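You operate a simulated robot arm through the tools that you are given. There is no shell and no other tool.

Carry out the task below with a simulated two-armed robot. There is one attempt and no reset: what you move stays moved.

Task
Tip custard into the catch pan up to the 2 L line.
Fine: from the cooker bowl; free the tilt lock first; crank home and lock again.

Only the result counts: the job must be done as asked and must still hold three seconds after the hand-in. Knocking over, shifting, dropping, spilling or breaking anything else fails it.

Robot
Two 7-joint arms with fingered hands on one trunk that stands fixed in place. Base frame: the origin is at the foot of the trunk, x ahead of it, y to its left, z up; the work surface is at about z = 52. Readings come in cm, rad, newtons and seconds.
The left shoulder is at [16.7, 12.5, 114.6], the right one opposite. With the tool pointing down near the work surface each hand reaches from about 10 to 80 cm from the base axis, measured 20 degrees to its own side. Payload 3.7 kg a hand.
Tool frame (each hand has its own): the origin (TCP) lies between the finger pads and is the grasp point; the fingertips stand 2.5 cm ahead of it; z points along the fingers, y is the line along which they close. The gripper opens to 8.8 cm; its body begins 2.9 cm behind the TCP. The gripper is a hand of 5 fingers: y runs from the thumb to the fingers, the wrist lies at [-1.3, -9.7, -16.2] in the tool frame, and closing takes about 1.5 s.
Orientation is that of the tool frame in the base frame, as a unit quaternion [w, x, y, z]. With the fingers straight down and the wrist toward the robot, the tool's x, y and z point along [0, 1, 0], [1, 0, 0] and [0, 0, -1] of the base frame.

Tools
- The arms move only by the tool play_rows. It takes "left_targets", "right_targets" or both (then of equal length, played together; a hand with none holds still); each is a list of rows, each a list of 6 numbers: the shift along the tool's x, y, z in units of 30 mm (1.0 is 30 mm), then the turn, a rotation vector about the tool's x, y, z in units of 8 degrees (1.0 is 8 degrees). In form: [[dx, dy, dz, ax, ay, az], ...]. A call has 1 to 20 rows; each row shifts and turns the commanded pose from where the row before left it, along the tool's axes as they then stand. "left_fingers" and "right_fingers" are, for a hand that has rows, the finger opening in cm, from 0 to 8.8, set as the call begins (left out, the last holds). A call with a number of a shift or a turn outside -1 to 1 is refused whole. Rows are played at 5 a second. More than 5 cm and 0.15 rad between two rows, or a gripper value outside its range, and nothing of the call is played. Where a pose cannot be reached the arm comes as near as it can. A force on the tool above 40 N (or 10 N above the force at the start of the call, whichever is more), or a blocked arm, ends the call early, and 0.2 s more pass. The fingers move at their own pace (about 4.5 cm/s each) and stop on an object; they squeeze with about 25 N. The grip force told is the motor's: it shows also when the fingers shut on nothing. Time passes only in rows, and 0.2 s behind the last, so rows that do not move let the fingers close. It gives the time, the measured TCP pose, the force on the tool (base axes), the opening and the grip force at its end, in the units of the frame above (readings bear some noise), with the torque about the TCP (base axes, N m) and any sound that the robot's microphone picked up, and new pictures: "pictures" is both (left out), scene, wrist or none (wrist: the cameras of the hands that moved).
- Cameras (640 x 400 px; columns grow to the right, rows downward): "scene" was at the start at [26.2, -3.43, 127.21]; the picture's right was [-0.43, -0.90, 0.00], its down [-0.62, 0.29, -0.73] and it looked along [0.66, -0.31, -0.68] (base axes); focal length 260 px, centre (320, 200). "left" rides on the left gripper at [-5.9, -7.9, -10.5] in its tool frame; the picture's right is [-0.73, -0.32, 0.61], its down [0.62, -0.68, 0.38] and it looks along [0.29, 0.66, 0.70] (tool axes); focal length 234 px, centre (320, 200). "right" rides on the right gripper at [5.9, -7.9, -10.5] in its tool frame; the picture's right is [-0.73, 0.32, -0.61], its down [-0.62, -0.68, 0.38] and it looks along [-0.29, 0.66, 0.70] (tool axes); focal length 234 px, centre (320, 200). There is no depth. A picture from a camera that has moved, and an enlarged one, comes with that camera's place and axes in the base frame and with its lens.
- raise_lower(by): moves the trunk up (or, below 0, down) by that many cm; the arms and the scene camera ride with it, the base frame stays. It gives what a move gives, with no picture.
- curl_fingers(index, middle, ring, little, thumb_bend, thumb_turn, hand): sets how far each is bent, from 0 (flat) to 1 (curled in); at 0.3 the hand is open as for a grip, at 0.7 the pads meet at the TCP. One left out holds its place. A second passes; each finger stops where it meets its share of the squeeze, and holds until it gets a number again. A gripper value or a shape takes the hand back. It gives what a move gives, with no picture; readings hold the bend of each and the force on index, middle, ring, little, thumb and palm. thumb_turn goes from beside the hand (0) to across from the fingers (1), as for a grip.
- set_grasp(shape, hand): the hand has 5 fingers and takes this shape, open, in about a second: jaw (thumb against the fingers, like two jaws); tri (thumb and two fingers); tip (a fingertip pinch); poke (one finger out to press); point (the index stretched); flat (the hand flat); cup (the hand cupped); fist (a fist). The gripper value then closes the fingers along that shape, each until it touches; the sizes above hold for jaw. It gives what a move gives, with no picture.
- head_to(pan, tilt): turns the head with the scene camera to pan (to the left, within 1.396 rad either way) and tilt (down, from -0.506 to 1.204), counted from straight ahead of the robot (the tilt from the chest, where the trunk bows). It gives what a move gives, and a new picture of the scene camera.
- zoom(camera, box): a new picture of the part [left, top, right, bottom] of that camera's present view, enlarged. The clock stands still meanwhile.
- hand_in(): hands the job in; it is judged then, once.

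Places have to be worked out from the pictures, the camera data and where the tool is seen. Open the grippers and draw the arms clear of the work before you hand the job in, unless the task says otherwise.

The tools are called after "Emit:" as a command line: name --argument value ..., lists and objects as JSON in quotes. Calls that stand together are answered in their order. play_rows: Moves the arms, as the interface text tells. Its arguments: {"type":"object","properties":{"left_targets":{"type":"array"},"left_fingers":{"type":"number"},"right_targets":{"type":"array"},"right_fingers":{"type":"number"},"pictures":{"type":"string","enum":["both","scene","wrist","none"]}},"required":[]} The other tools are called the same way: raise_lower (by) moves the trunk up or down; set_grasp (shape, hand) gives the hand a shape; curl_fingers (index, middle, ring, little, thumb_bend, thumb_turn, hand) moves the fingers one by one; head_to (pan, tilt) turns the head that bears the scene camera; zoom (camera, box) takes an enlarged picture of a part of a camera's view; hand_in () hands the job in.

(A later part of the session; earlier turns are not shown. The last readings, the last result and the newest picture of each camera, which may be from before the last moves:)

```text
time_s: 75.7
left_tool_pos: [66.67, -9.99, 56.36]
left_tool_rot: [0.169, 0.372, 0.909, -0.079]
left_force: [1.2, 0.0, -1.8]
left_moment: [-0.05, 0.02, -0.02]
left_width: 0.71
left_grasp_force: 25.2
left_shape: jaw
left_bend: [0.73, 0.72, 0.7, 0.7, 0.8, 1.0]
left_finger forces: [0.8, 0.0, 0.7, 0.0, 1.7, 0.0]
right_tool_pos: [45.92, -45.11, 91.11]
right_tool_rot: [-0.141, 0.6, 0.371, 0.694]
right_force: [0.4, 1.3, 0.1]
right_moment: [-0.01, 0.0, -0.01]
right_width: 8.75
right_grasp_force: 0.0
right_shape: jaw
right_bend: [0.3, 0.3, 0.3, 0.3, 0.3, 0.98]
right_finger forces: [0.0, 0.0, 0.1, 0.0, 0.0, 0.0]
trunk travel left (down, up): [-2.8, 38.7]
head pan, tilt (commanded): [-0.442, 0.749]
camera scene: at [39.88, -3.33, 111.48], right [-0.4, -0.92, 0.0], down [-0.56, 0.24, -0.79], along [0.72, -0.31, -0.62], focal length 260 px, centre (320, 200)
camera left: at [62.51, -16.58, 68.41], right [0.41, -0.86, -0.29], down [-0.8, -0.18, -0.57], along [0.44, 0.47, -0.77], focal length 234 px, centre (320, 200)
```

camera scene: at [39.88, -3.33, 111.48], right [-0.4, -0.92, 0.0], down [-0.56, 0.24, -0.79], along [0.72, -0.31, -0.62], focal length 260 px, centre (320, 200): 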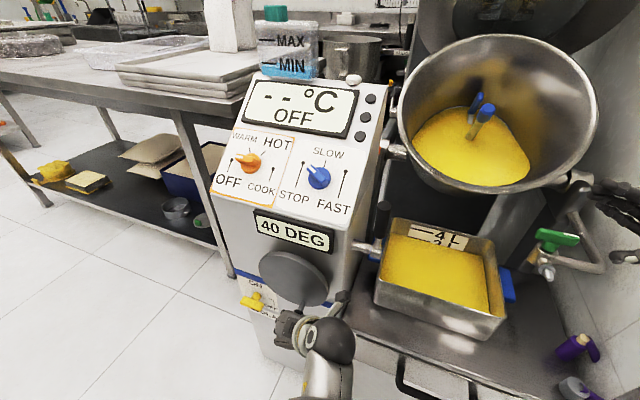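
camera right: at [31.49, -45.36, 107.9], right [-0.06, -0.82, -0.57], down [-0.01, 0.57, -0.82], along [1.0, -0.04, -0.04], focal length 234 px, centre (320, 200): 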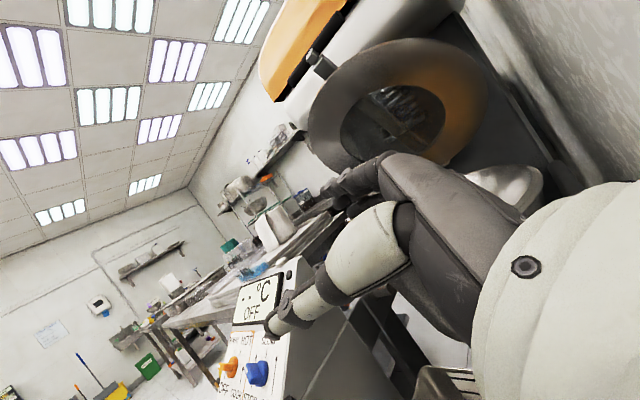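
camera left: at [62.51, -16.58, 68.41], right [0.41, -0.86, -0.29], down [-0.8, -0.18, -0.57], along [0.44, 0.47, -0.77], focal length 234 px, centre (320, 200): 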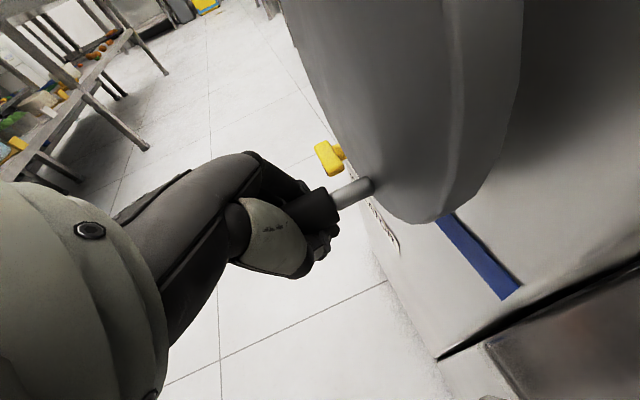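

40 DEG and forces are low. I continue up the right side.

Emit:
play_rows --left_targets '[[-0.11, -0.437, -0.279, 0, 0, 0], [-0.148, -0.347, -0.375, 0, 0, 0], [-0.176, -0.227, -0.446, 0, 0, 0], [-0.192, -0.097, -0.486, 0, 0, 0], [0, 0, 0, 0, 0, 0]]' --pictures "both"

```text
time_s: 76.9
left_tool_pos: [64.48, -12.42, 61.62]
left_tool_rot: [0.168, 0.372, 0.909, -0.079]
left_force: [-9.5, -4.9, -3.5]
left_moment: [0.07, -0.13, -0.01]
left_width: 0.84
left_grasp_force: 25.5
left_shape: jaw
left_bend: [0.73, 0.72, 0.7, 0.7, 0.82, 1.0]
left_finger forces: [0.0, 0.0, 0.1, 0.0, 10.1, 0.1]
right_tool_pos: [45.9, -45.13, 91.14]
right_tool_rot: [-0.141, 0.599, 0.371, 0.695]
right_force: [0.7, 0.3, 0.2]
right_moment: [0.02, -0.01, 0.02]
right_width: 8.79
right_grasp_force: 0.1
right_shape: jaw
right_bend: [0.3, 0.3, 0.3, 0.3, 0.3, 0.98]
right_finger forces: [0.0, 0.0, 0.0, 0.1, 0.0, 0.1]
trunk travel left (down, up): [-2.8, 38.7]
head pan, tilt (commanded): [-0.442, 0.749]
camera scene: at [39.83, -3.33, 111.49], right [-0.39, -0.92, 0.0], down [-0.57, 0.24, -0.79], along [0.72, -0.31, -0.62], focal length 260 px, centre (320, 200)
camera left: at [60.36, -18.94, 73.69], right [0.41, -0.86, -0.29], down [-0.8, -0.18, -0.57], along [0.44, 0.47, -0.76], focal length 234 px, centre (320, 200)
```

scene: 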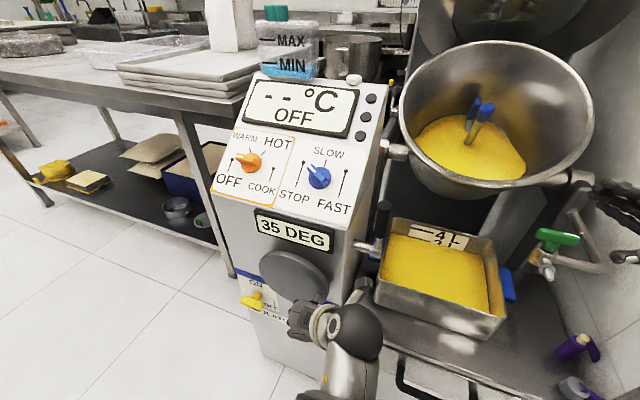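
left: 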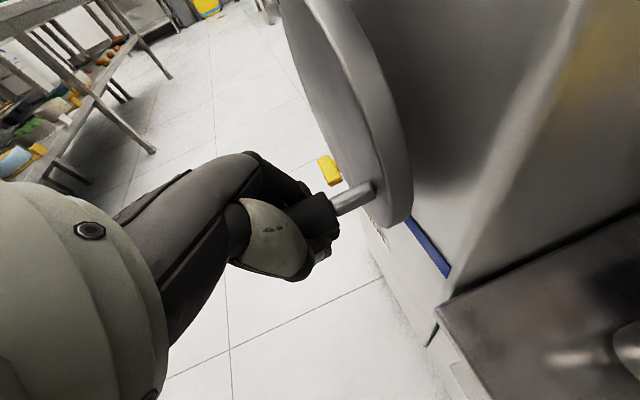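

35 DEG. The thumb carries about 10 N, so I keep slightly further out while continuing up and over the top.

Emit:
play_rows --left_targets '[[-0.194, -0.06, -0.492, 0, 0, 0], [-0.183, 0.13, -0.465, 0, 0, 0], [-0.16, 0.28, -0.406, 0, 0, 0], [0, 0, 0, 0, 0, 0]]' --pictures "both"

```text
time_s: 77.9
left_tool_pos: [65.51, -11.66, 66.08]
left_tool_rot: [0.17, 0.371, 0.91, -0.078]
left_force: [-1.3, -0.9, 0.0]
left_moment: [0.01, -0.02, 0.0]
left_width: 0.7
left_grasp_force: 24.9
left_shape: jaw
left_bend: [0.73, 0.72, 0.7, 0.7, 0.8, 1.0]
left_finger forces: [0.1, 0.0, 0.0, 0.1, 1.2, 0.1]
right_tool_pos: [45.77, -45.08, 90.99]
right_tool_rot: [-0.142, 0.6, 0.371, 0.694]
right_force: [-0.7, -0.1, -0.1]
right_moment: [0.01, 0.02, 0.0]
right_width: 8.77
right_grasp_force: 0.0
right_shape: jaw
right_bend: [0.3, 0.3, 0.3, 0.3, 0.3, 0.98]
right_finger forces: [0.1, 0.0, 0.0, 0.1, 0.0, 0.1]
trunk travel left (down, up): [-2.8, 38.7]
head pan, tilt (commanded): [-0.442, 0.749]
camera scene: at [39.86, -3.29, 111.47], right [-0.39, -0.92, 0.0], down [-0.57, 0.24, -0.79], along [0.72, -0.31, -0.62], focal length 260 px, centre (320, 200)
camera left: at [61.19, -18.11, 78.11], right [0.41, -0.86, -0.29], down [-0.8, -0.18, -0.57], along [0.44, 0.47, -0.76], focal length 234 px, centre (320, 200)
```

scene: 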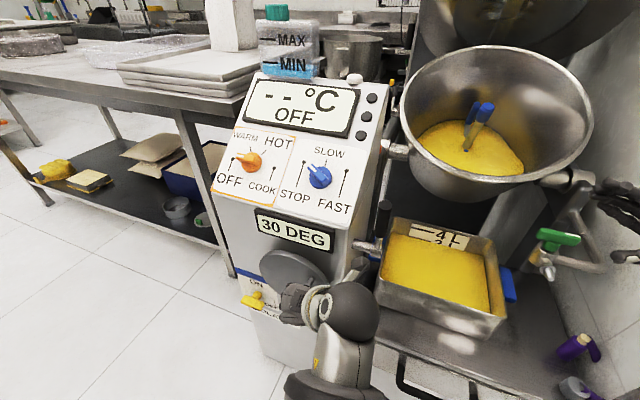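
left: 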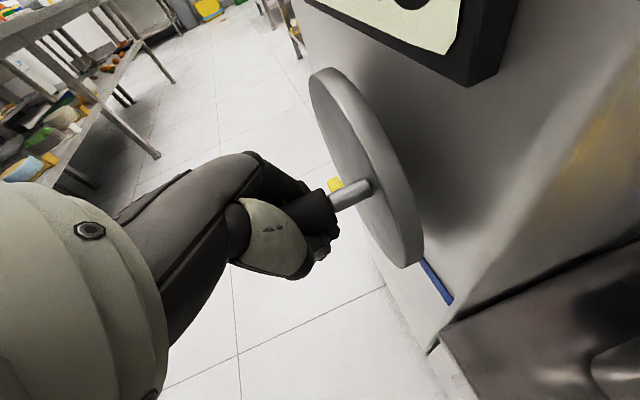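

30 DEG, no load. I move over the top toward the left side.

Emit:
play_rows --left_targets '[[-0.063, 0.5, -0.161, 0, 0, 0], [-0.07, 0.467, -0.18, 0, 0, 0], [-0.037, 0.533, -0.093, 0, 0, 0], [0.012, 0.533, 0.031, 0, 0, 0], [0, 0, 0, 0, 0, 0]]' --pictures "both"

```text
time_s: 79.1
left_tool_pos: [69.58, -7.16, 67.14]
left_tool_rot: [0.169, 0.371, 0.91, -0.078]
left_force: [-0.4, -0.4, 0.3]
left_moment: [0.02, -0.02, 0.02]
left_width: 0.72
left_grasp_force: 24.8
left_shape: jaw
left_bend: [0.73, 0.72, 0.7, 0.7, 0.8, 1.0]
left_finger forces: [0.0, 0.0, 0.1, 0.0, 0.9, 0.1]
right_tool_pos: [45.79, -45.06, 91.0]
right_tool_rot: [-0.141, 0.6, 0.371, 0.695]
right_force: [-0.9, 0.0, 0.2]
right_moment: [0.03, -0.01, -0.05]
right_width: 8.78
right_grasp_force: 0.1
right_shape: jaw
right_bend: [0.3, 0.3, 0.3, 0.3, 0.3, 0.98]
right_finger forces: [0.0, 0.0, 0.0, 0.0, 0.1, 0.0]
trunk travel left (down, up): [-2.8, 38.7]
head pan, tilt (commanded): [-0.442, 0.749]
camera scene: at [39.87, -3.27, 111.45], right [-0.39, -0.92, 0.0], down [-0.57, 0.24, -0.79], along [0.72, -0.31, -0.62], focal length 260 px, centre (320, 200)
camera left: at [65.45, -13.69, 79.24], right [0.41, -0.86, -0.29], down [-0.8, -0.18, -0.57], along [0.44, 0.47, -0.76], focal length 234 px, centre (320, 200)
```

scene: 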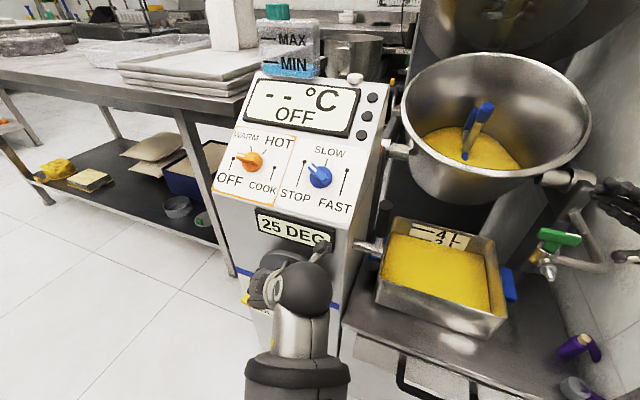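
left: 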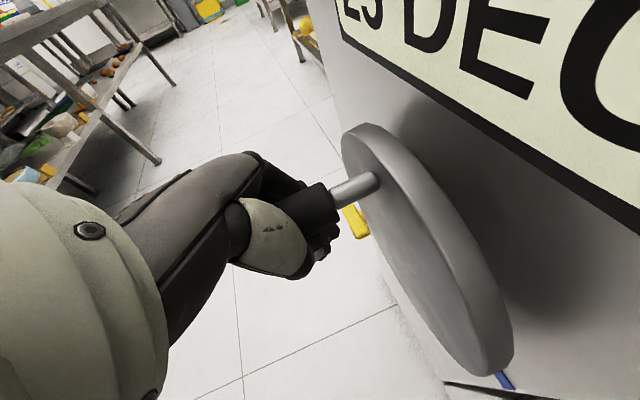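

25 DEG with almost no force. I continue down the left side.

Emit:
play_rows --left_targets '[[0.073, 0.5, 0.186, 0, 0, 0], [0.11, 0.42, 0.279, 0, 0, 0], [0.146, 0.31, 0.372, 0, 0, 0], [0.171, 0.2, 0.434, 0, 0, 0], [0, 0, 0, 0, 0, 0]]' --pictures "both"

```text
time_s: 80.4
left_tool_pos: [72.87, -3.77, 63.41]
left_tool_rot: [0.176, 0.371, 0.909, -0.074]
left_force: [5.8, 9.1, 9.6]
left_moment: [-0.19, 0.43, -0.52]
left_width: 0.72
left_grasp_force: 24.7
left_shape: jaw
left_bend: [0.73, 0.72, 0.7, 0.7, 0.8, 1.0]
left_finger forces: [0.0, 0.1, 0.1, 0.0, 7.4, 19.9]
right_tool_pos: [45.91, -45.12, 90.99]
right_tool_rot: [-0.141, 0.601, 0.371, 0.694]
right_force: [0.4, 0.4, -0.2]
right_moment: [0.02, 0.01, 0.04]
right_width: 8.76
right_grasp_force: 0.0
right_shape: jaw
right_bend: [0.3, 0.3, 0.3, 0.3, 0.3, 0.98]
right_finger forces: [0.0, 0.0, 0.1, 0.0, 0.0, 0.1]
trunk travel left (down, up): [-2.8, 38.7]
head pan, tilt (commanded): [-0.442, 0.749]
stopped in row 5 (left hand): the force on the tool passed its limit at 41 N (the readings are from after the stop); the commanded pose is now the measured one
camera scene: at [39.85, -3.2, 111.42], right [-0.39, -0.92, 0.0], down [-0.57, 0.24, -0.79], along [0.72, -0.31, -0.62], focal length 260 px, centre (320, 200)
camera left: at [68.59, -10.47, 75.47], right [0.42, -0.86, -0.29], down [-0.79, -0.18, -0.59], along [0.45, 0.47, -0.76], focal length 234 px, centre (320, 200)
```

scene: 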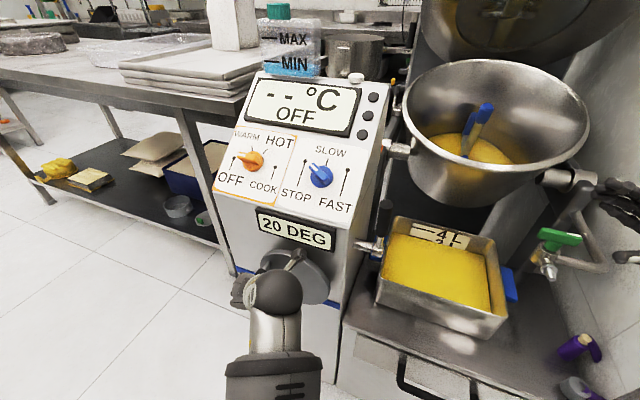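
left: 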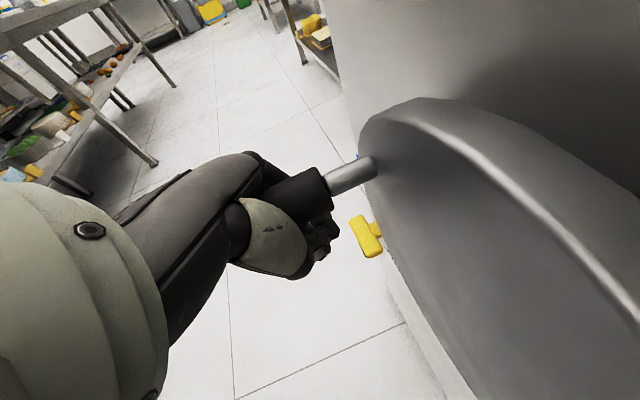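

20 DEG. The 41 N stop is mostly radial (hand slightly too far inward), so I shift outward a little and continue down the left side.

Emit:
play_rows --left_targets '[[0.07, 0.28, 0.18, 0, 0, 0], [0.171, 0.16, 0.434, 0, 0, 0], [0.18, 0.0, 0.46, 0, 0, 0], [0, 0, 0, 0, 0, 0]]' --pictures "both"

```text
time_s: 81.4
left_tool_pos: [73.58, -3.07, 59.64]
left_tool_rot: [0.173, 0.37, 0.91, -0.076]
left_force: [7.9, 9.4, 0.0]
left_moment: [-0.27, 0.38, -0.57]
left_width: 0.72
left_grasp_force: 24.9
left_shape: jaw
left_bend: [0.73, 0.72, 0.7, 0.7, 0.8, 1.0]
left_finger forces: [0.1, 0.0, 0.1, 0.0, 3.5, 15.9]
right_tool_pos: [45.9, -45.1, 91.12]
right_tool_rot: [-0.142, 0.6, 0.371, 0.694]
right_force: [0.0, 0.3, 0.5]
right_moment: [0.03, -0.01, 0.02]
right_width: 8.75
right_grasp_force: 0.0
right_shape: jaw
right_bend: [0.3, 0.3, 0.3, 0.3, 0.3, 0.98]
right_finger forces: [0.1, 0.0, 0.0, 0.0, 0.1, 0.0]
trunk travel left (down, up): [-2.8, 38.7]
head pan, tilt (commanded): [-0.442, 0.749]
camera scene: at [39.93, -3.18, 111.41], right [-0.39, -0.92, 0.0], down [-0.57, 0.24, -0.78], along [0.72, -0.31, -0.62], focal length 260 px, centre (320, 200)
camera left: at [69.5, -9.57, 71.66], right [0.41, -0.86, -0.29], down [-0.79, -0.18, -0.58], along [0.45, 0.47, -0.76], focal length 234 px, centre (320, 200)
```

scene: 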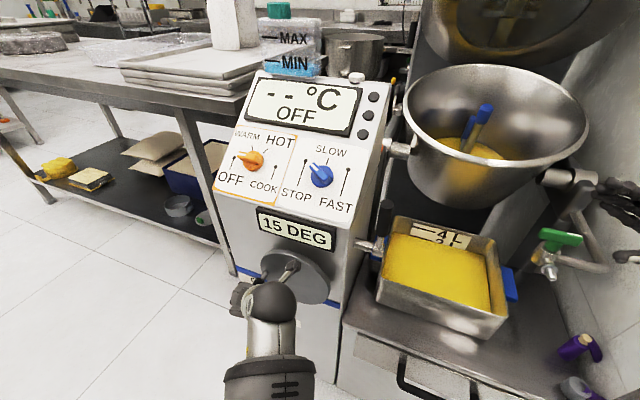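
left: 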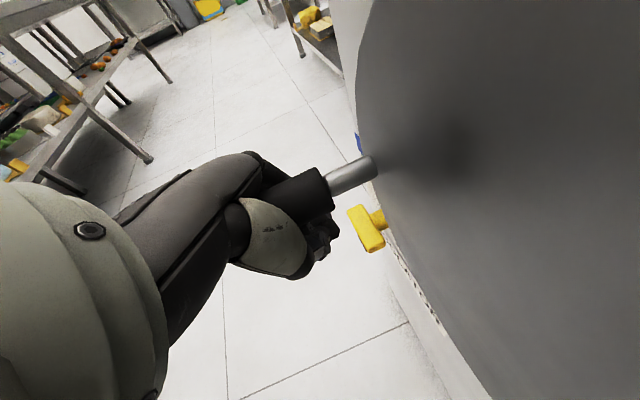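

15 DEG. I keep going down and around the lower left, staying clear of the isolator as before.

Emit:
play_rows --left_targets '[[0.15, 0.03, 0.39, 0, 0, 0], [0.165, -0.1, 0.42, 0, 0, 0], [0.15, -0.26, 0.38, 0, 0, 0], [0, 0, 0, 0, 0, 0]]' --pictures "both"

```text
time_s: 82.4
left_tool_pos: [72.88, -3.94, 55.83]
left_tool_rot: [0.174, 0.371, 0.909, -0.075]
left_force: [-5.2, 2.7, 0.3]
left_moment: [-0.11, -0.2, -0.14]
left_width: 0.69
left_grasp_force: 25.0
left_shape: jaw
left_bend: [0.73, 0.72, 0.7, 0.7, 0.8, 1.0]
left_finger forces: [0.0, 0.0, 0.0, 0.1, 7.8, 6.7]
right_tool_pos: [45.8, -45.11, 91.04]
right_tool_rot: [-0.141, 0.6, 0.37, 0.695]
right_force: [0.2, -0.1, 0.2]
right_moment: [0.0, 0.04, 0.03]
right_width: 8.79
right_grasp_force: 0.1
right_shape: jaw
right_bend: [0.3, 0.3, 0.3, 0.3, 0.3, 0.98]
right_finger forces: [0.0, 0.0, 0.0, 0.0, 0.1, 0.1]
trunk travel left (down, up): [-2.8, 38.7]
head pan, tilt (commanded): [-0.442, 0.749]
camera scene: at [39.85, -3.22, 111.43], right [-0.39, -0.92, 0.0], down [-0.57, 0.24, -0.78], along [0.72, -0.3, -0.62], focal length 260 px, centre (320, 200)
camera left: at [68.63, -10.5, 67.85], right [0.41, -0.86, -0.29], down [-0.79, -0.18, -0.58], along [0.45, 0.47, -0.76], focal length 234 px, centre (320, 200)
```

scene: 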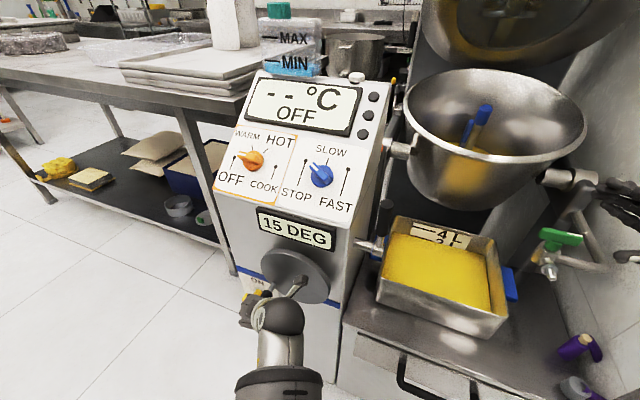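
left: 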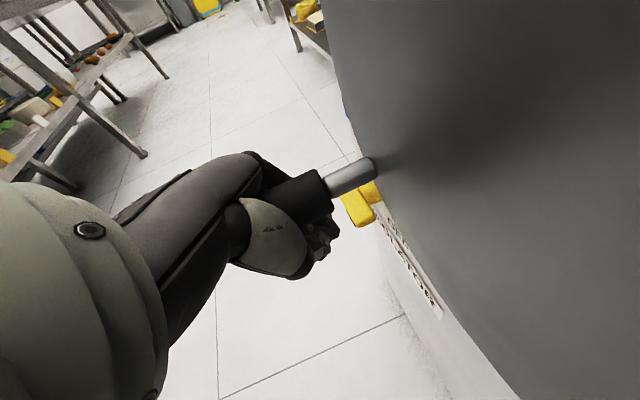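

Still 15 DEG on the display; the handle sits high in the hand and the hand is at the lower left. I now move right along the bottom.

Emit:
play_rows --left_targets '[[0.049, -0.433, 0.1, 0, 0, 0], [0.03, -0.5, 0.08, 0, 0, 0], [0.012, -0.523, 0.03, 0, 0, 0], [0, 0, 0, 0, 0, 0]]' --pictures "both"

```text
time_s: 83.4
left_tool_pos: [69.9, -7.11, 55.41]
left_tool_rot: [0.174, 0.371, 0.909, -0.076]
left_force: [0.9, 1.0, -0.1]
left_moment: [0.01, -0.01, -0.06]
left_width: 0.7
left_grasp_force: 25.4
left_shape: jaw
left_bend: [0.73, 0.72, 0.7, 0.7, 0.8, 1.0]
left_finger forces: [0.2, 0.1, 0.6, 0.0, 0.0, 0.1]
right_tool_pos: [45.93, -44.99, 91.06]
right_tool_rot: [-0.14, 0.6, 0.371, 0.695]
right_force: [0.3, 0.4, 0.7]
right_moment: [-0.05, 0.01, -0.02]
right_width: 8.78
right_grasp_force: 0.1
right_shape: jaw
right_bend: [0.3, 0.3, 0.3, 0.3, 0.3, 0.98]
right_finger forces: [0.0, 0.0, 0.1, 0.0, 0.1, 0.0]
trunk travel left (down, up): [-2.8, 38.7]
head pan, tilt (commanded): [-0.442, 0.749]
camera scene: at [39.87, -3.23, 111.42], right [-0.39, -0.92, 0.0], down [-0.57, 0.24, -0.78], along [0.72, -0.3, -0.62], focal length 260 px, centre (320, 200)
camera left: at [65.64, -13.68, 67.36], right [0.41, -0.86, -0.29], down [-0.79, -0.18, -0.58], along [0.45, 0.47, -0.76], focal length 234 px, centre (320, 200)
```

scene: 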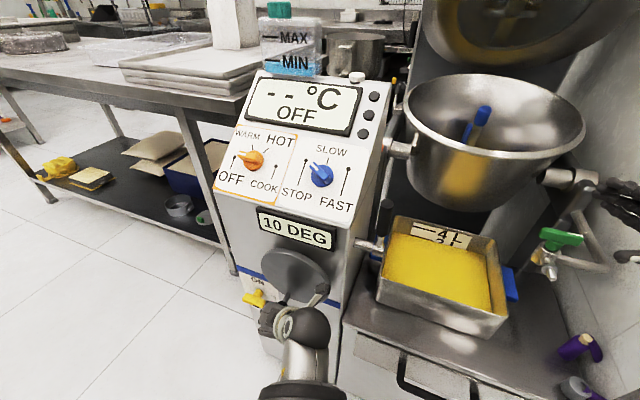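
left: 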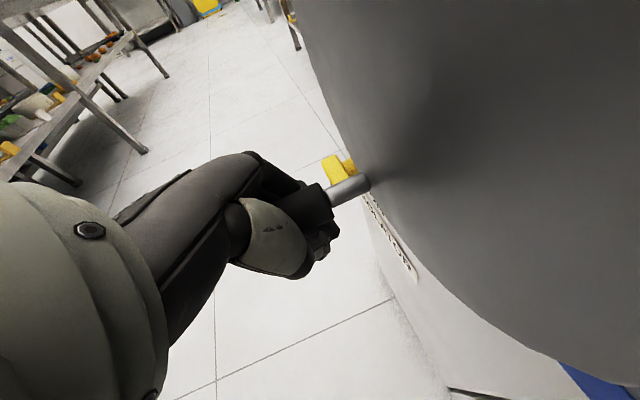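

10 DEG, no load. I follow the circle to the right.

Emit:
play_rows --left_targets '[[0.026, -0.527, 0.04, 0, 0, 0], [-0.026, -0.527, -0.065, 0, 0, 0], [-0.074, -0.49, -0.189, 0, 0, 0], [0, 0, 0, 0, 0, 0]]' --pictures "both"

```text
time_s: 84.4
left_tool_pos: [66.6, -10.18, 56.22]
left_tool_rot: [0.173, 0.372, 0.909, -0.074]
left_force: [0.3, 2.0, -0.1]
left_moment: [-0.03, 0.01, -0.03]
left_width: 0.7
left_grasp_force: 24.6
left_shape: jaw
left_bend: [0.73, 0.72, 0.7, 0.7, 0.8, 1.0]
left_finger forces: [0.3, 0.0, 0.9, 0.0, 0.0, 0.0]
right_tool_pos: [45.87, -45.08, 91.03]
right_tool_rot: [-0.142, 0.6, 0.371, 0.694]
right_force: [-0.1, 0.0, 0.2]
right_moment: [-0.01, -0.01, -0.01]
right_width: 8.78
right_grasp_force: 0.1
right_shape: jaw
right_bend: [0.3, 0.3, 0.3, 0.3, 0.3, 0.98]
right_finger forces: [0.1, 0.0, 0.0, 0.1, 0.0, 0.0]
trunk travel left (down, up): [-2.8, 38.7]
head pan, tilt (commanded): [-0.442, 0.749]
camera scene: at [39.87, -3.21, 111.41], right [-0.39, -0.92, 0.0], down [-0.57, 0.24, -0.78], along [0.72, -0.3, -0.62], focal length 260 px, centre (320, 200)
camera left: at [62.34, -16.84, 68.14], right [0.41, -0.86, -0.29], down [-0.79, -0.18, -0.58], along [0.45, 0.47, -0.76], focal length 234 px, centre (320, 200)
```

scene: 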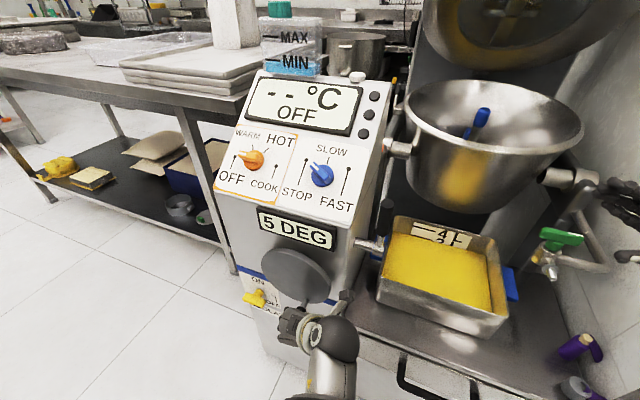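
left: 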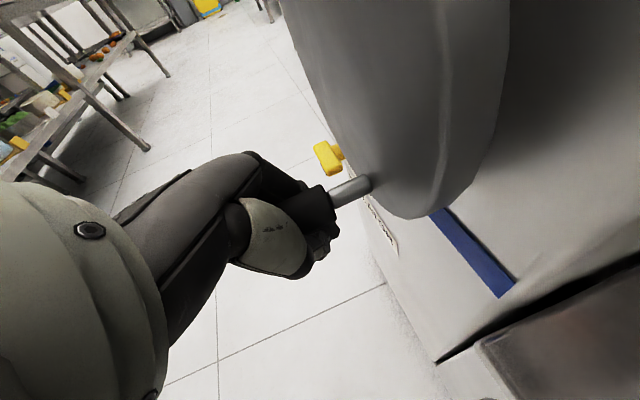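

5 DEG. I continue up toward the home stop.

Emit:
play_rows --left_targets '[[-0.118, -0.42, -0.3, 0, 0, 0], [-0.154, -0.323, -0.39, 0, 0, 0], [-0.179, -0.203, -0.455, 0, 0, 0], [0, 0, 0, 0, 0, 0]]' --pictures "both"

```text
time_s: 85.4
left_tool_pos: [64.56, -12.26, 59.82]
left_tool_rot: [0.173, 0.371, 0.909, -0.076]
left_force: [-3.6, -3.0, -4.9]
left_moment: [0.02, 0.0, 0.01]
left_width: 0.7
left_grasp_force: 25.2
left_shape: jaw
left_bend: [0.73, 0.72, 0.7, 0.7, 0.8, 1.0]
left_finger forces: [1.0, 0.0, 0.0, 0.0, 5.5, 0.1]
right_tool_pos: [45.88, -45.14, 90.9]
right_tool_rot: [-0.142, 0.6, 0.37, 0.695]
right_force: [0.9, 0.1, -0.2]
right_moment: [0.01, 0.01, 0.01]
right_width: 8.78
right_grasp_force: 0.0
right_shape: jaw
right_bend: [0.3, 0.3, 0.3, 0.3, 0.3, 0.98]
right_finger forces: [0.0, 0.1, 0.0, 0.0, 0.0, 0.0]
trunk travel left (down, up): [-2.8, 38.7]
head pan, tilt (commanded): [-0.442, 0.749]
camera scene: at [39.88, -3.23, 111.4], right [-0.39, -0.92, 0.0], down [-0.57, 0.24, -0.78], along [0.72, -0.3, -0.62], focal length 260 px, centre (320, 200)
camera left: at [60.32, -18.88, 71.78], right [0.41, -0.86, -0.29], down [-0.79, -0.18, -0.58], along [0.45, 0.47, -0.76], focal length 234 px, centre (320, 200)
```

scene: 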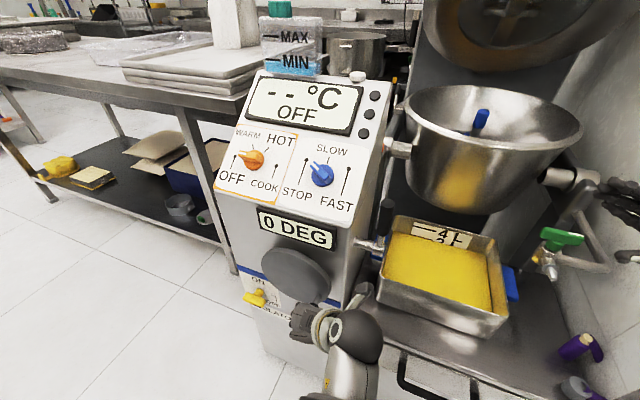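
left: 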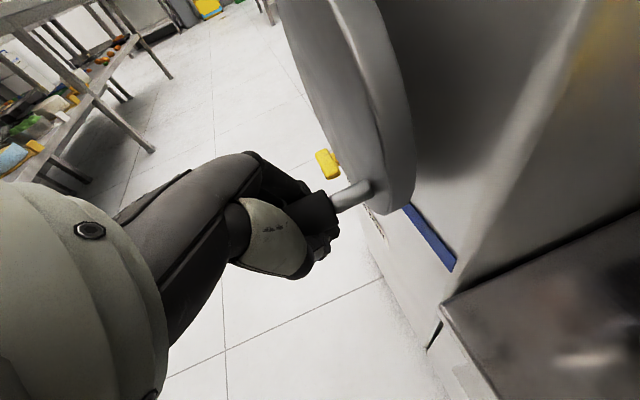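

The display reads 0 DEG; I push on gently to the actual home stop.

Emit:
play_rows --left_targets '[[-0.09, -0.05, -0.23, 0, 0, 0], [-0.09, -0.03, -0.23, 0, 0, 0], [-0.09, 0, -0.23, 0, 0, 0], [-0.09, 0, -0.23, 0, 0, 0], [0, 0, 0, 0, 0, 0]]' --pictures "both"

```text
time_s: 86.6
left_tool_pos: [64.21, -12.5, 62.54]
left_tool_rot: [0.17, 0.371, 0.91, -0.075]
left_force: [-10.1, -10.1, -13.2]
left_moment: [0.09, -0.03, 0.0]
left_width: 0.89
left_grasp_force: 24.8
left_shape: jaw
left_bend: [0.73, 0.72, 0.7, 0.7, 0.82, 1.0]
left_finger forces: [1.9, 0.0, 0.1, 0.0, 16.3, 0.1]
right_tool_pos: [45.88, -45.27, 90.97]
right_tool_rot: [-0.142, 0.6, 0.37, 0.695]
right_force: [-0.3, 0.3, 0.4]
right_moment: [-0.02, -0.05, 0.03]
right_width: 8.77
right_grasp_force: 0.1
right_shape: jaw
right_bend: [0.3, 0.3, 0.3, 0.3, 0.3, 0.98]
right_finger forces: [0.0, 0.1, 0.1, 0.0, 0.0, 0.0]
trunk travel left (down, up): [-2.8, 38.7]
head pan, tilt (commanded): [-0.442, 0.749]
camera scene: at [39.93, -3.28, 111.36], right [-0.38, -0.92, 0.0], down [-0.58, 0.24, -0.78], along [0.72, -0.3, -0.62], focal length 260 px, centre (320, 200)
camera left: at [60.17, -19.08, 74.56], right [0.41, -0.86, -0.3], down [-0.8, -0.18, -0.58], along [0.45, 0.47, -0.76], focal length 234 px, centre (320, 200)
```

scene: 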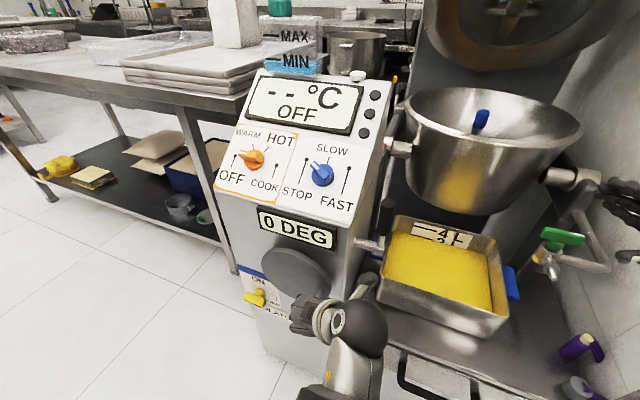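
left: 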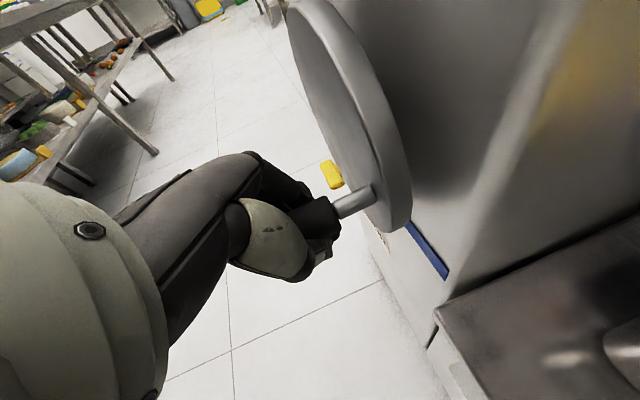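

Resistance is rising (13 N down), which suggests the stop is near. I lift a bit more, shifting slightly outward.

Emit:
play_rows --left_targets '[[-0.07, -0.08, -0.18, 0, 0, 0], [-0.07, -0.02, -0.18, 0, 0, 0], [-0.07, 0, -0.18, 0, 0, 0], [0, 0, 0, 0, 0, 0]]' --pictures "both"

Emit:
zoom --camera "scene" --box '[220, 190, 400, 350]'

```text
time_s: 87.3
left_tool_pos: [64.1, -12.48, 62.9]
left_tool_rot: [0.162, 0.372, 0.911, -0.074]
left_force: [5.3, -11.3, -22.1]
left_moment: [-0.03, 0.14, -0.07]
left_width: 0.85
left_grasp_force: 25.1
left_shape: jaw
left_bend: [0.73, 0.72, 0.7, 0.7, 0.81, 1.0]
left_finger forces: [10.9, 0.8, 0.2, 0.0, 27.0, 0.1]
right_tool_pos: [45.98, -45.11, 90.99]
right_tool_rot: [-0.141, 0.602, 0.37, 0.694]
right_force: [0.0, 0.1, -0.3]
right_moment: [0.02, 0.0, -0.02]
right_width: 8.77
right_grasp_force: 0.0
right_shape: jaw
right_bend: [0.3, 0.3, 0.3, 0.3, 0.3, 0.98]
right_finger forces: [0.0, 0.0, 0.0, 0.0, 0.0, 0.0]
trunk travel left (down, up): [-2.8, 38.7]
head pan, tilt (commanded): [-0.442, 0.749]
stopped in row 3 (left hand): the force on the tool passed its limit at 42 N (the readings are from after the stop); the commanded pose is now the measured one
camera scene: at [40.08, -3.29, 111.31], right [-0.38, -0.92, 0.0], down [-0.58, 0.24, -0.78], along [0.72, -0.3, -0.63], focal length 260 px, centre (320, 200)
camera left: at [60.04, -19.16, 74.86], right [0.41, -0.86, -0.31], down [-0.81, -0.18, -0.57], along [0.43, 0.48, -0.76], focal length 234 px, centre (320, 200)
```

scene: 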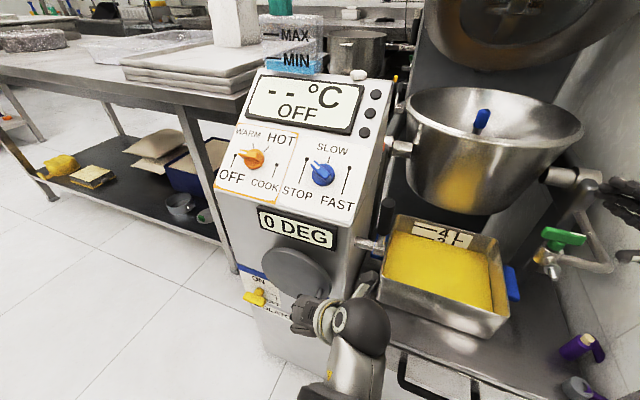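
left: 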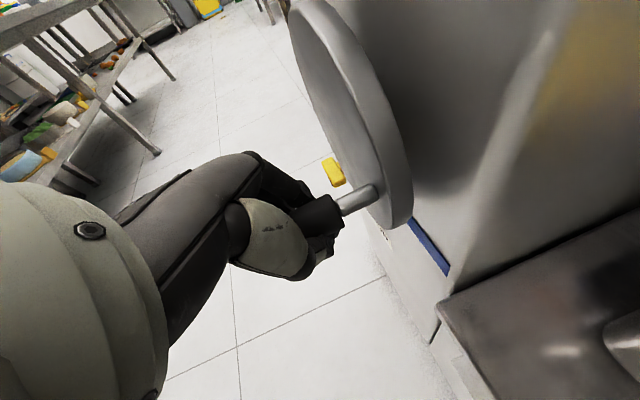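

```text
2.50 times, centred on (310, 270) of scene
camera zoom: at [40.08, -3.29, 111.31], right [-0.38, -0.92, 0.0], down [-0.58, 0.24, -0.78], along [0.72, -0.3, -0.63], focal length 649 px, centre (345, 25)
```

zoom: 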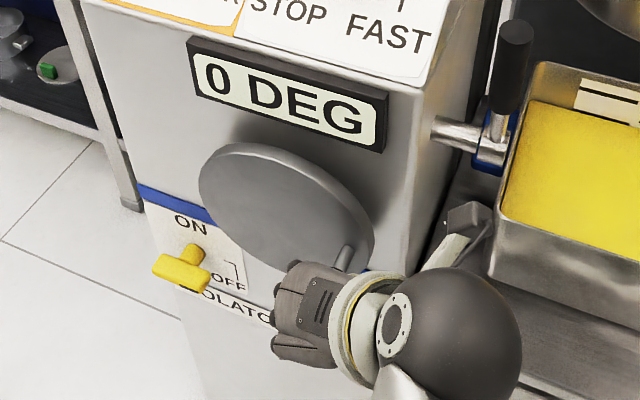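

The crank is hard against its home stop with 0 DEG. I ease off and open the left hand, then lift it away along its fingers.

Emit:
play_rows --left_targets '[[0.03, 0, 0.08, 0, 0, 0], [0, 0, 0, 0, 0, 0]]' --pictures "none"

Emit:
play_rows --left_targets '[[0, 0, 0, 0, 0, 0], [0, 0, 0, 0, 0, 0], [0, 0, 0, 0, 0, 0], [0, 0, 0, 0, 0, 0], [0, 0, 0, 0, 0, 0], [0, 0, 0, 0, 0, 0], [0, 0, 0, 0, 0, 0]]' --left_fingers 8.8 --pictures "both"

```text
time_s: 87.9
left_tool_pos: [64.05, -12.46, 62.83]
left_tool_rot: [0.165, 0.372, 0.91, -0.075]
left_force: [1.7, -10.2, -19.8]
left_moment: [0.0, 0.09, 0.02]
left_width: 0.89
left_grasp_force: 25.1
left_shape: jaw
left_bend: [0.73, 0.72, 0.7, 0.7, 0.81, 1.0]
left_finger forces: [9.7, 0.8, 0.2, 0.0, 28.8, 0.0]
right_tool_pos: [45.95, -45.17, 90.85]
right_tool_rot: [-0.141, 0.601, 0.37, 0.694]
right_force: [0.0, 0.8, -0.7]
right_moment: [-0.02, 0.0, -0.03]
right_width: 8.76
right_grasp_force: 0.0
right_shape: jaw
right_bend: [0.3, 0.3, 0.3, 0.3, 0.3, 0.98]
right_finger forces: [0.0, 0.0, 0.0, 0.1, 0.1, 0.1]
trunk travel left (down, up): [-2.8, 38.7]
head pan, tilt (commanded): [-0.442, 0.749]
```

```text
time_s: 89.5
left_tool_pos: [63.97, -12.38, 63.0]
left_tool_rot: [0.166, 0.372, 0.91, -0.075]
left_force: [0.4, 0.3, -0.5]
left_moment: [-0.01, -0.03, 0.02]
left_width: 8.77
left_grasp_force: 0.1
left_shape: jaw
left_bend: [0.3, 0.3, 0.3, 0.3, 0.3, 0.98]
left_finger forces: [0.0, 0.0, 0.0, 0.0, 0.0, 0.0]
right_tool_pos: [45.81, -45.0, 91.06]
right_tool_rot: [-0.141, 0.6, 0.371, 0.695]
right_force: [-0.1, 0.6, -0.2]
right_moment: [0.01, 0.01, 0.0]
right_width: 8.77
right_grasp_force: 0.1
right_shape: jaw
right_bend: [0.3, 0.3, 0.3, 0.3, 0.3, 0.98]
right_finger forces: [0.1, 0.0, 0.0, 0.1, 0.0, 0.0]
trunk travel left (down, up): [-2.8, 38.7]
head pan, tilt (commanded): [-0.442, 0.749]
camera scene: at [39.87, -3.18, 111.38], right [-0.38, -0.92, 0.0], down [-0.58, 0.24, -0.78], along [0.72, -0.3, -0.62], focal length 260 px, centre (320, 200)
camera left: at [59.95, -19.09, 75.06], right [0.41, -0.86, -0.3], down [-0.8, -0.18, -0.57], along [0.44, 0.48, -0.76], focal length 234 px, centre (320, 200)
```

scene: 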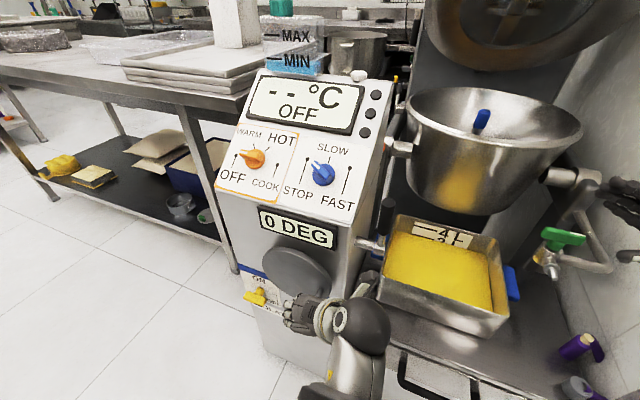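
left: 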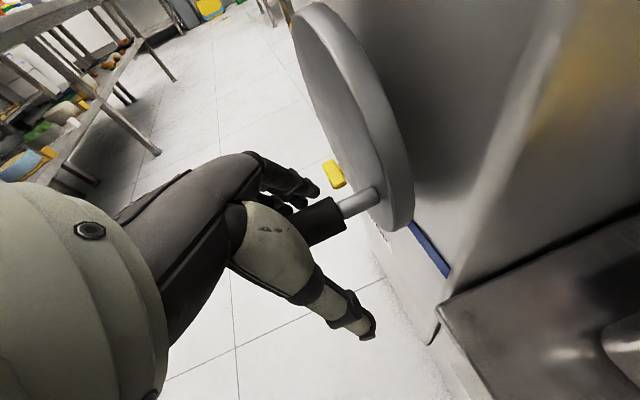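

The hand is open and free of load. I lift it straight out along the fingers, then further up and left.

Emit:
play_rows --left_targets '[[0, 0, -0.8, 0, 0, 0], [0, 0, -1, 0, 0, 0], [0, 0, -1, 0, 0, 0], [0, 0, -1, 0, 0, 0], [0, 0, -1, 0, 0, 0], [1, 0, 0, 0, 0, 0], [1, 0, 0, 0, 0, 0], [1, 0, 0, 0, 0, 0], [1, 0, -0.5, 0, 0, 0], [0, 0, 0, 0, 0, 0]]' --pictures "both"

Emit:
zoom --camera "scene" --box '[220, 170, 400, 350]'

```text
time_s: 91.7
left_tool_pos: [52.89, -0.31, 73.66]
left_tool_rot: [0.17, 0.37, 0.91, -0.073]
left_force: [-0.9, 0.1, 0.9]
left_moment: [-0.01, 0.04, 0.0]
left_width: 8.76
left_grasp_force: 0.1
left_shape: jaw
left_bend: [0.3, 0.3, 0.3, 0.3, 0.3, 0.98]
left_finger forces: [0.0, 0.0, 0.0, 0.0, 0.0, 0.0]
right_tool_pos: [46.56, -45.03, 90.79]
right_tool_rot: [-0.142, 0.603, 0.371, 0.692]
right_force: [-0.1, -0.3, 0.4]
right_moment: [0.02, -0.02, 0.02]
right_width: 8.78
right_grasp_force: 0.1
right_shape: jaw
right_bend: [0.3, 0.3, 0.3, 0.3, 0.3, 0.98]
right_finger forces: [0.0, 0.0, 0.1, 0.0, 0.0, 0.0]
trunk travel left (down, up): [-2.8, 38.7]
head pan, tilt (commanded): [-0.442, 0.749]
camera scene: at [40.71, -2.99, 111.06], right [-0.38, -0.92, 0.0], down [-0.59, 0.24, -0.78], along [0.72, -0.3, -0.63], focal length 260 px, centre (320, 200)
camera left: at [48.77, -7.04, 85.66], right [0.41, -0.86, -0.3], down [-0.79, -0.18, -0.58], along [0.44, 0.48, -0.76], focal length 234 px, centre (320, 200)
```

scene: 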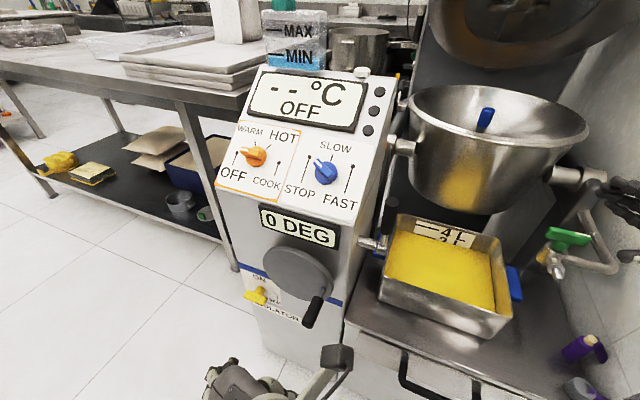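
left: 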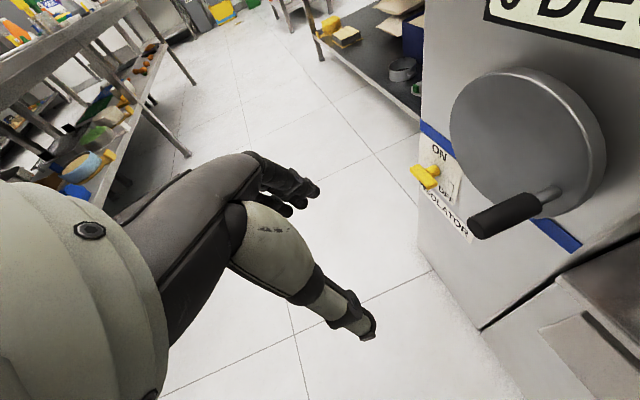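

```text
2.22 times, centred on (310, 260) of scene
camera zoom: at [40.71, -2.99, 111.06], right [-0.38, -0.92, 0.0], down [-0.59, 0.24, -0.78], along [0.72, -0.3, -0.63], focal length 577 px, centre (342, 67)
```

zoom: 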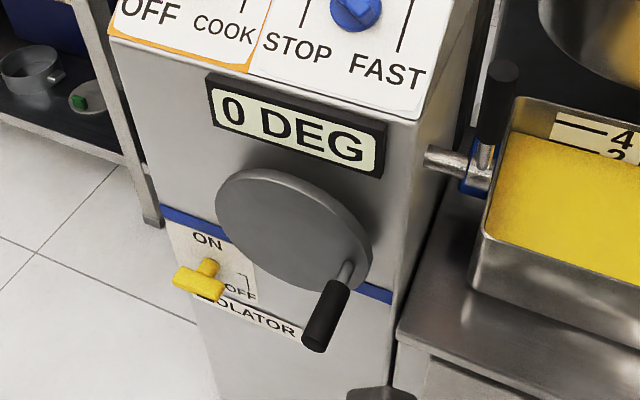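

The crank is back where it started and the display reads 0 DEG. I raise the trunk again to its original height, where the right arm handled the lever well.

Emit:
raise_lower --by 14

Emit:
zoom --camera "scene" --box '[0, 0, 640, 400]'

Emit:
zoom --camera "scene" --box '[300, 150, 440, 270]'

```text
time_s: 93.3
left_tool_pos: [52.08, -0.38, 87.62]
left_tool_rot: [0.166, 0.371, 0.911, -0.075]
left_force: [0.6, -0.1, -0.8]
left_moment: [0.01, 0.02, -0.01]
left_width: 8.78
left_grasp_force: 0.1
left_shape: jaw
left_bend: [0.3, 0.3, 0.3, 0.3, 0.3, 0.98]
left_finger forces: [0.0, 0.1, 0.0, 0.0, 0.0, 0.0]
right_tool_pos: [45.8, -45.1, 105.09]
right_tool_rot: [-0.14, 0.601, 0.371, 0.694]
right_force: [-0.1, -0.4, 0.4]
right_moment: [-0.01, 0.0, -0.01]
right_width: 8.8
right_grasp_force: 0.1
right_shape: jaw
right_bend: [0.3, 0.3, 0.3, 0.3, 0.3, 0.98]
right_finger forces: [0.1, 0.0, 0.0, 0.1, 0.0, 0.0]
trunk travel left (down, up): [-16.8, 24.7]
head pan, tilt (commanded): [-0.442, 0.749]
```

```text
1.00 times, centred on (320, 200) of scene (not enlarged: the box is as wide or as high as the picture)
camera zoom: at [26.22, -3.39, 127.22], right [-0.43, -0.9, 0.0], down [-0.62, 0.29, -0.73], along [0.66, -0.31, -0.68], focal length 260 px, centre (320, 200)
```

zoom: 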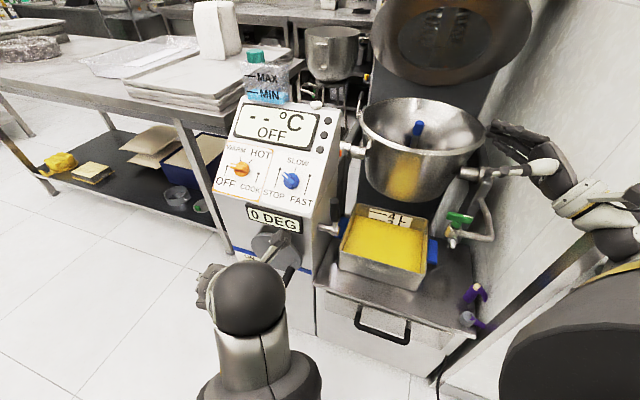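

```text
3.33 times, centred on (370, 210) of scene
camera zoom: at [26.22, -3.39, 127.22], right [-0.43, -0.9, 0.0], down [-0.62, 0.29, -0.73], along [0.66, -0.31, -0.68], focal length 865 px, centre (153, 167)
```

zoom: 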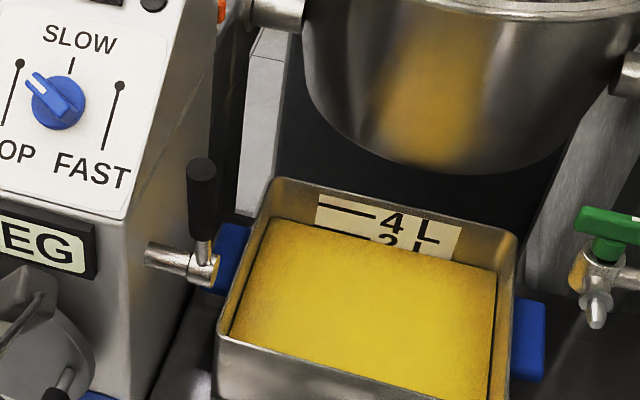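

The lever is still forward and the pan's level looks right. I bring the right hand back along the same path to the point beside the lever.

Emit:
play_rows --right_targets '[[-0.85, -0.49, 0.8, 0, 0, 0], [-0.85, -0.49, 0.8, 0, 0, 0], [-0.85, -0.49, 0.8, 0, 0, 0], [-0.85, -0.49, 0.8, 0, 0, 0], [-0.85, -0.49, 0.8, 0, 0, 0], [-0.85, -0.49, 0.8, 0, 0, 0], [-0.9, 0, 0, 0, 0, 0], [-0.9, 0, 0, 0, 0, 0], [-0.9, 0, 0, 0, 0, 0], [0, 0, 0.9, 0, 0, 0], [0, 0, 0.9, 0, 0, 0], [0, 0, 0, 0, 0, 0]]' --pictures "both"

Emit:
zoom --camera "scene" --box '[300, 150, 440, 270]'

Emit:
zoom --camera "right" --box '[240, 150, 440, 350]'

```text
time_s: 95.9
left_tool_pos: [52.07, -0.38, 87.66]
left_tool_rot: [0.167, 0.372, 0.91, -0.075]
left_force: [0.3, -0.4, -0.1]
left_moment: [-0.03, 0.03, 0.0]
left_width: 8.75
left_grasp_force: 0.0
left_shape: jaw
left_bend: [0.3, 0.3, 0.3, 0.3, 0.3, 0.98]
left_finger forces: [0.0, 0.0, 0.0, 0.0, 0.0, 0.1]
right_tool_pos: [60.36, -31.22, 80.36]
right_tool_rot: [-0.142, 0.6, 0.37, 0.695]
right_force: [0.2, -0.1, -0.7]
right_moment: [0.01, 0.01, -0.02]
right_width: 8.79
right_grasp_force: 0.0
right_shape: jaw
right_bend: [0.3, 0.3, 0.3, 0.3, 0.3, 0.98]
right_finger forces: [0.0, 0.1, 0.0, 0.0, 0.0, 0.1]
trunk travel left (down, up): [-16.8, 24.7]
head pan, tilt (commanded): [-0.442, 0.749]
camera scene: at [26.21, -3.43, 127.21], right [-0.43, -0.9, 0.0], down [-0.62, 0.29, -0.73], along [0.66, -0.31, -0.68], focal length 260 px, centre (320, 200)
camera right: at [46.13, -31.64, 82.98], right [-0.06, -0.82, -0.57], down [-0.01, 0.57, -0.82], along [1.0, -0.05, -0.04], focal length 234 px, centre (320, 200)
```

scene: 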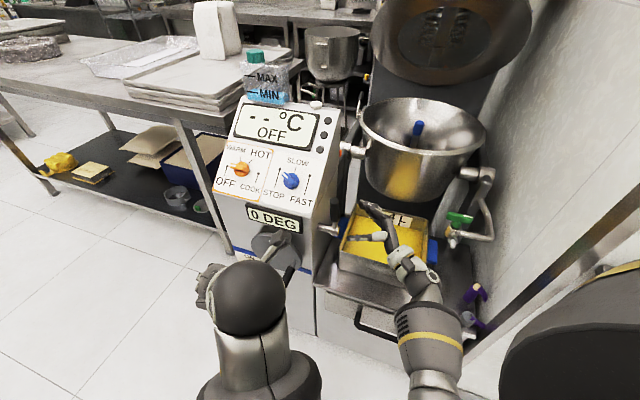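
right: 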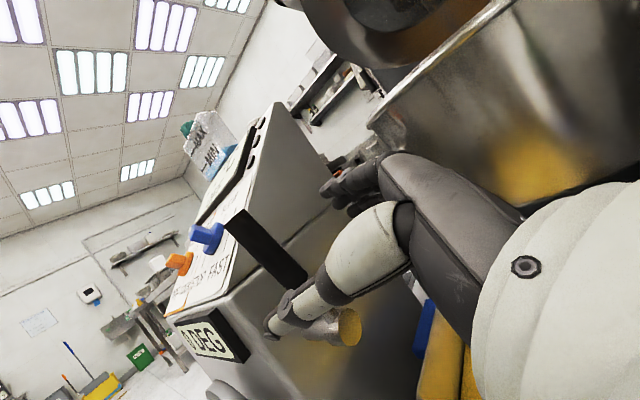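

```text
3.33 times, centred on (370, 210) of scene
camera zoom: at [26.21, -3.43, 127.21], right [-0.43, -0.9, 0.0], down [-0.62, 0.29, -0.73], along [0.66, -0.31, -0.68], focal length 865 px, centre (153, 167)
```

zoom: 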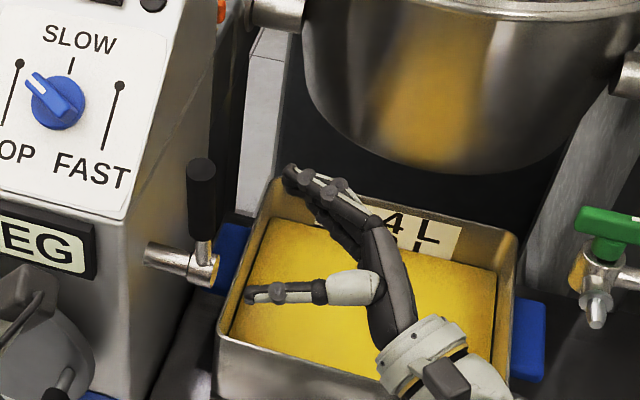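

```text
2.00 times, centred on (340, 250) of right
camera zoom: at [46.13, -31.64, 82.98], right [-0.06, -0.82, -0.57], down [-0.01, 0.57, -0.82], along [1.0, -0.05, -0.04], focal length 468 px, centre (280, 100)
```

zoom: 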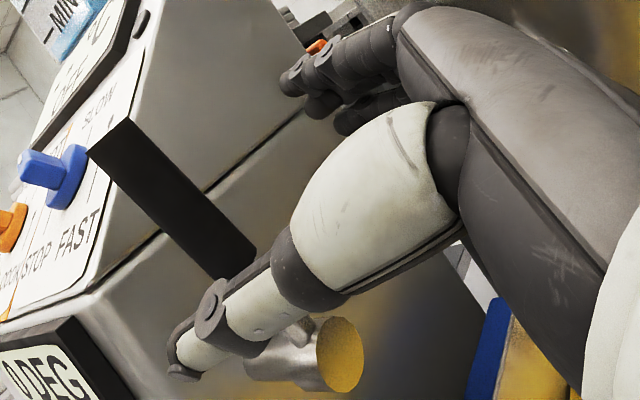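

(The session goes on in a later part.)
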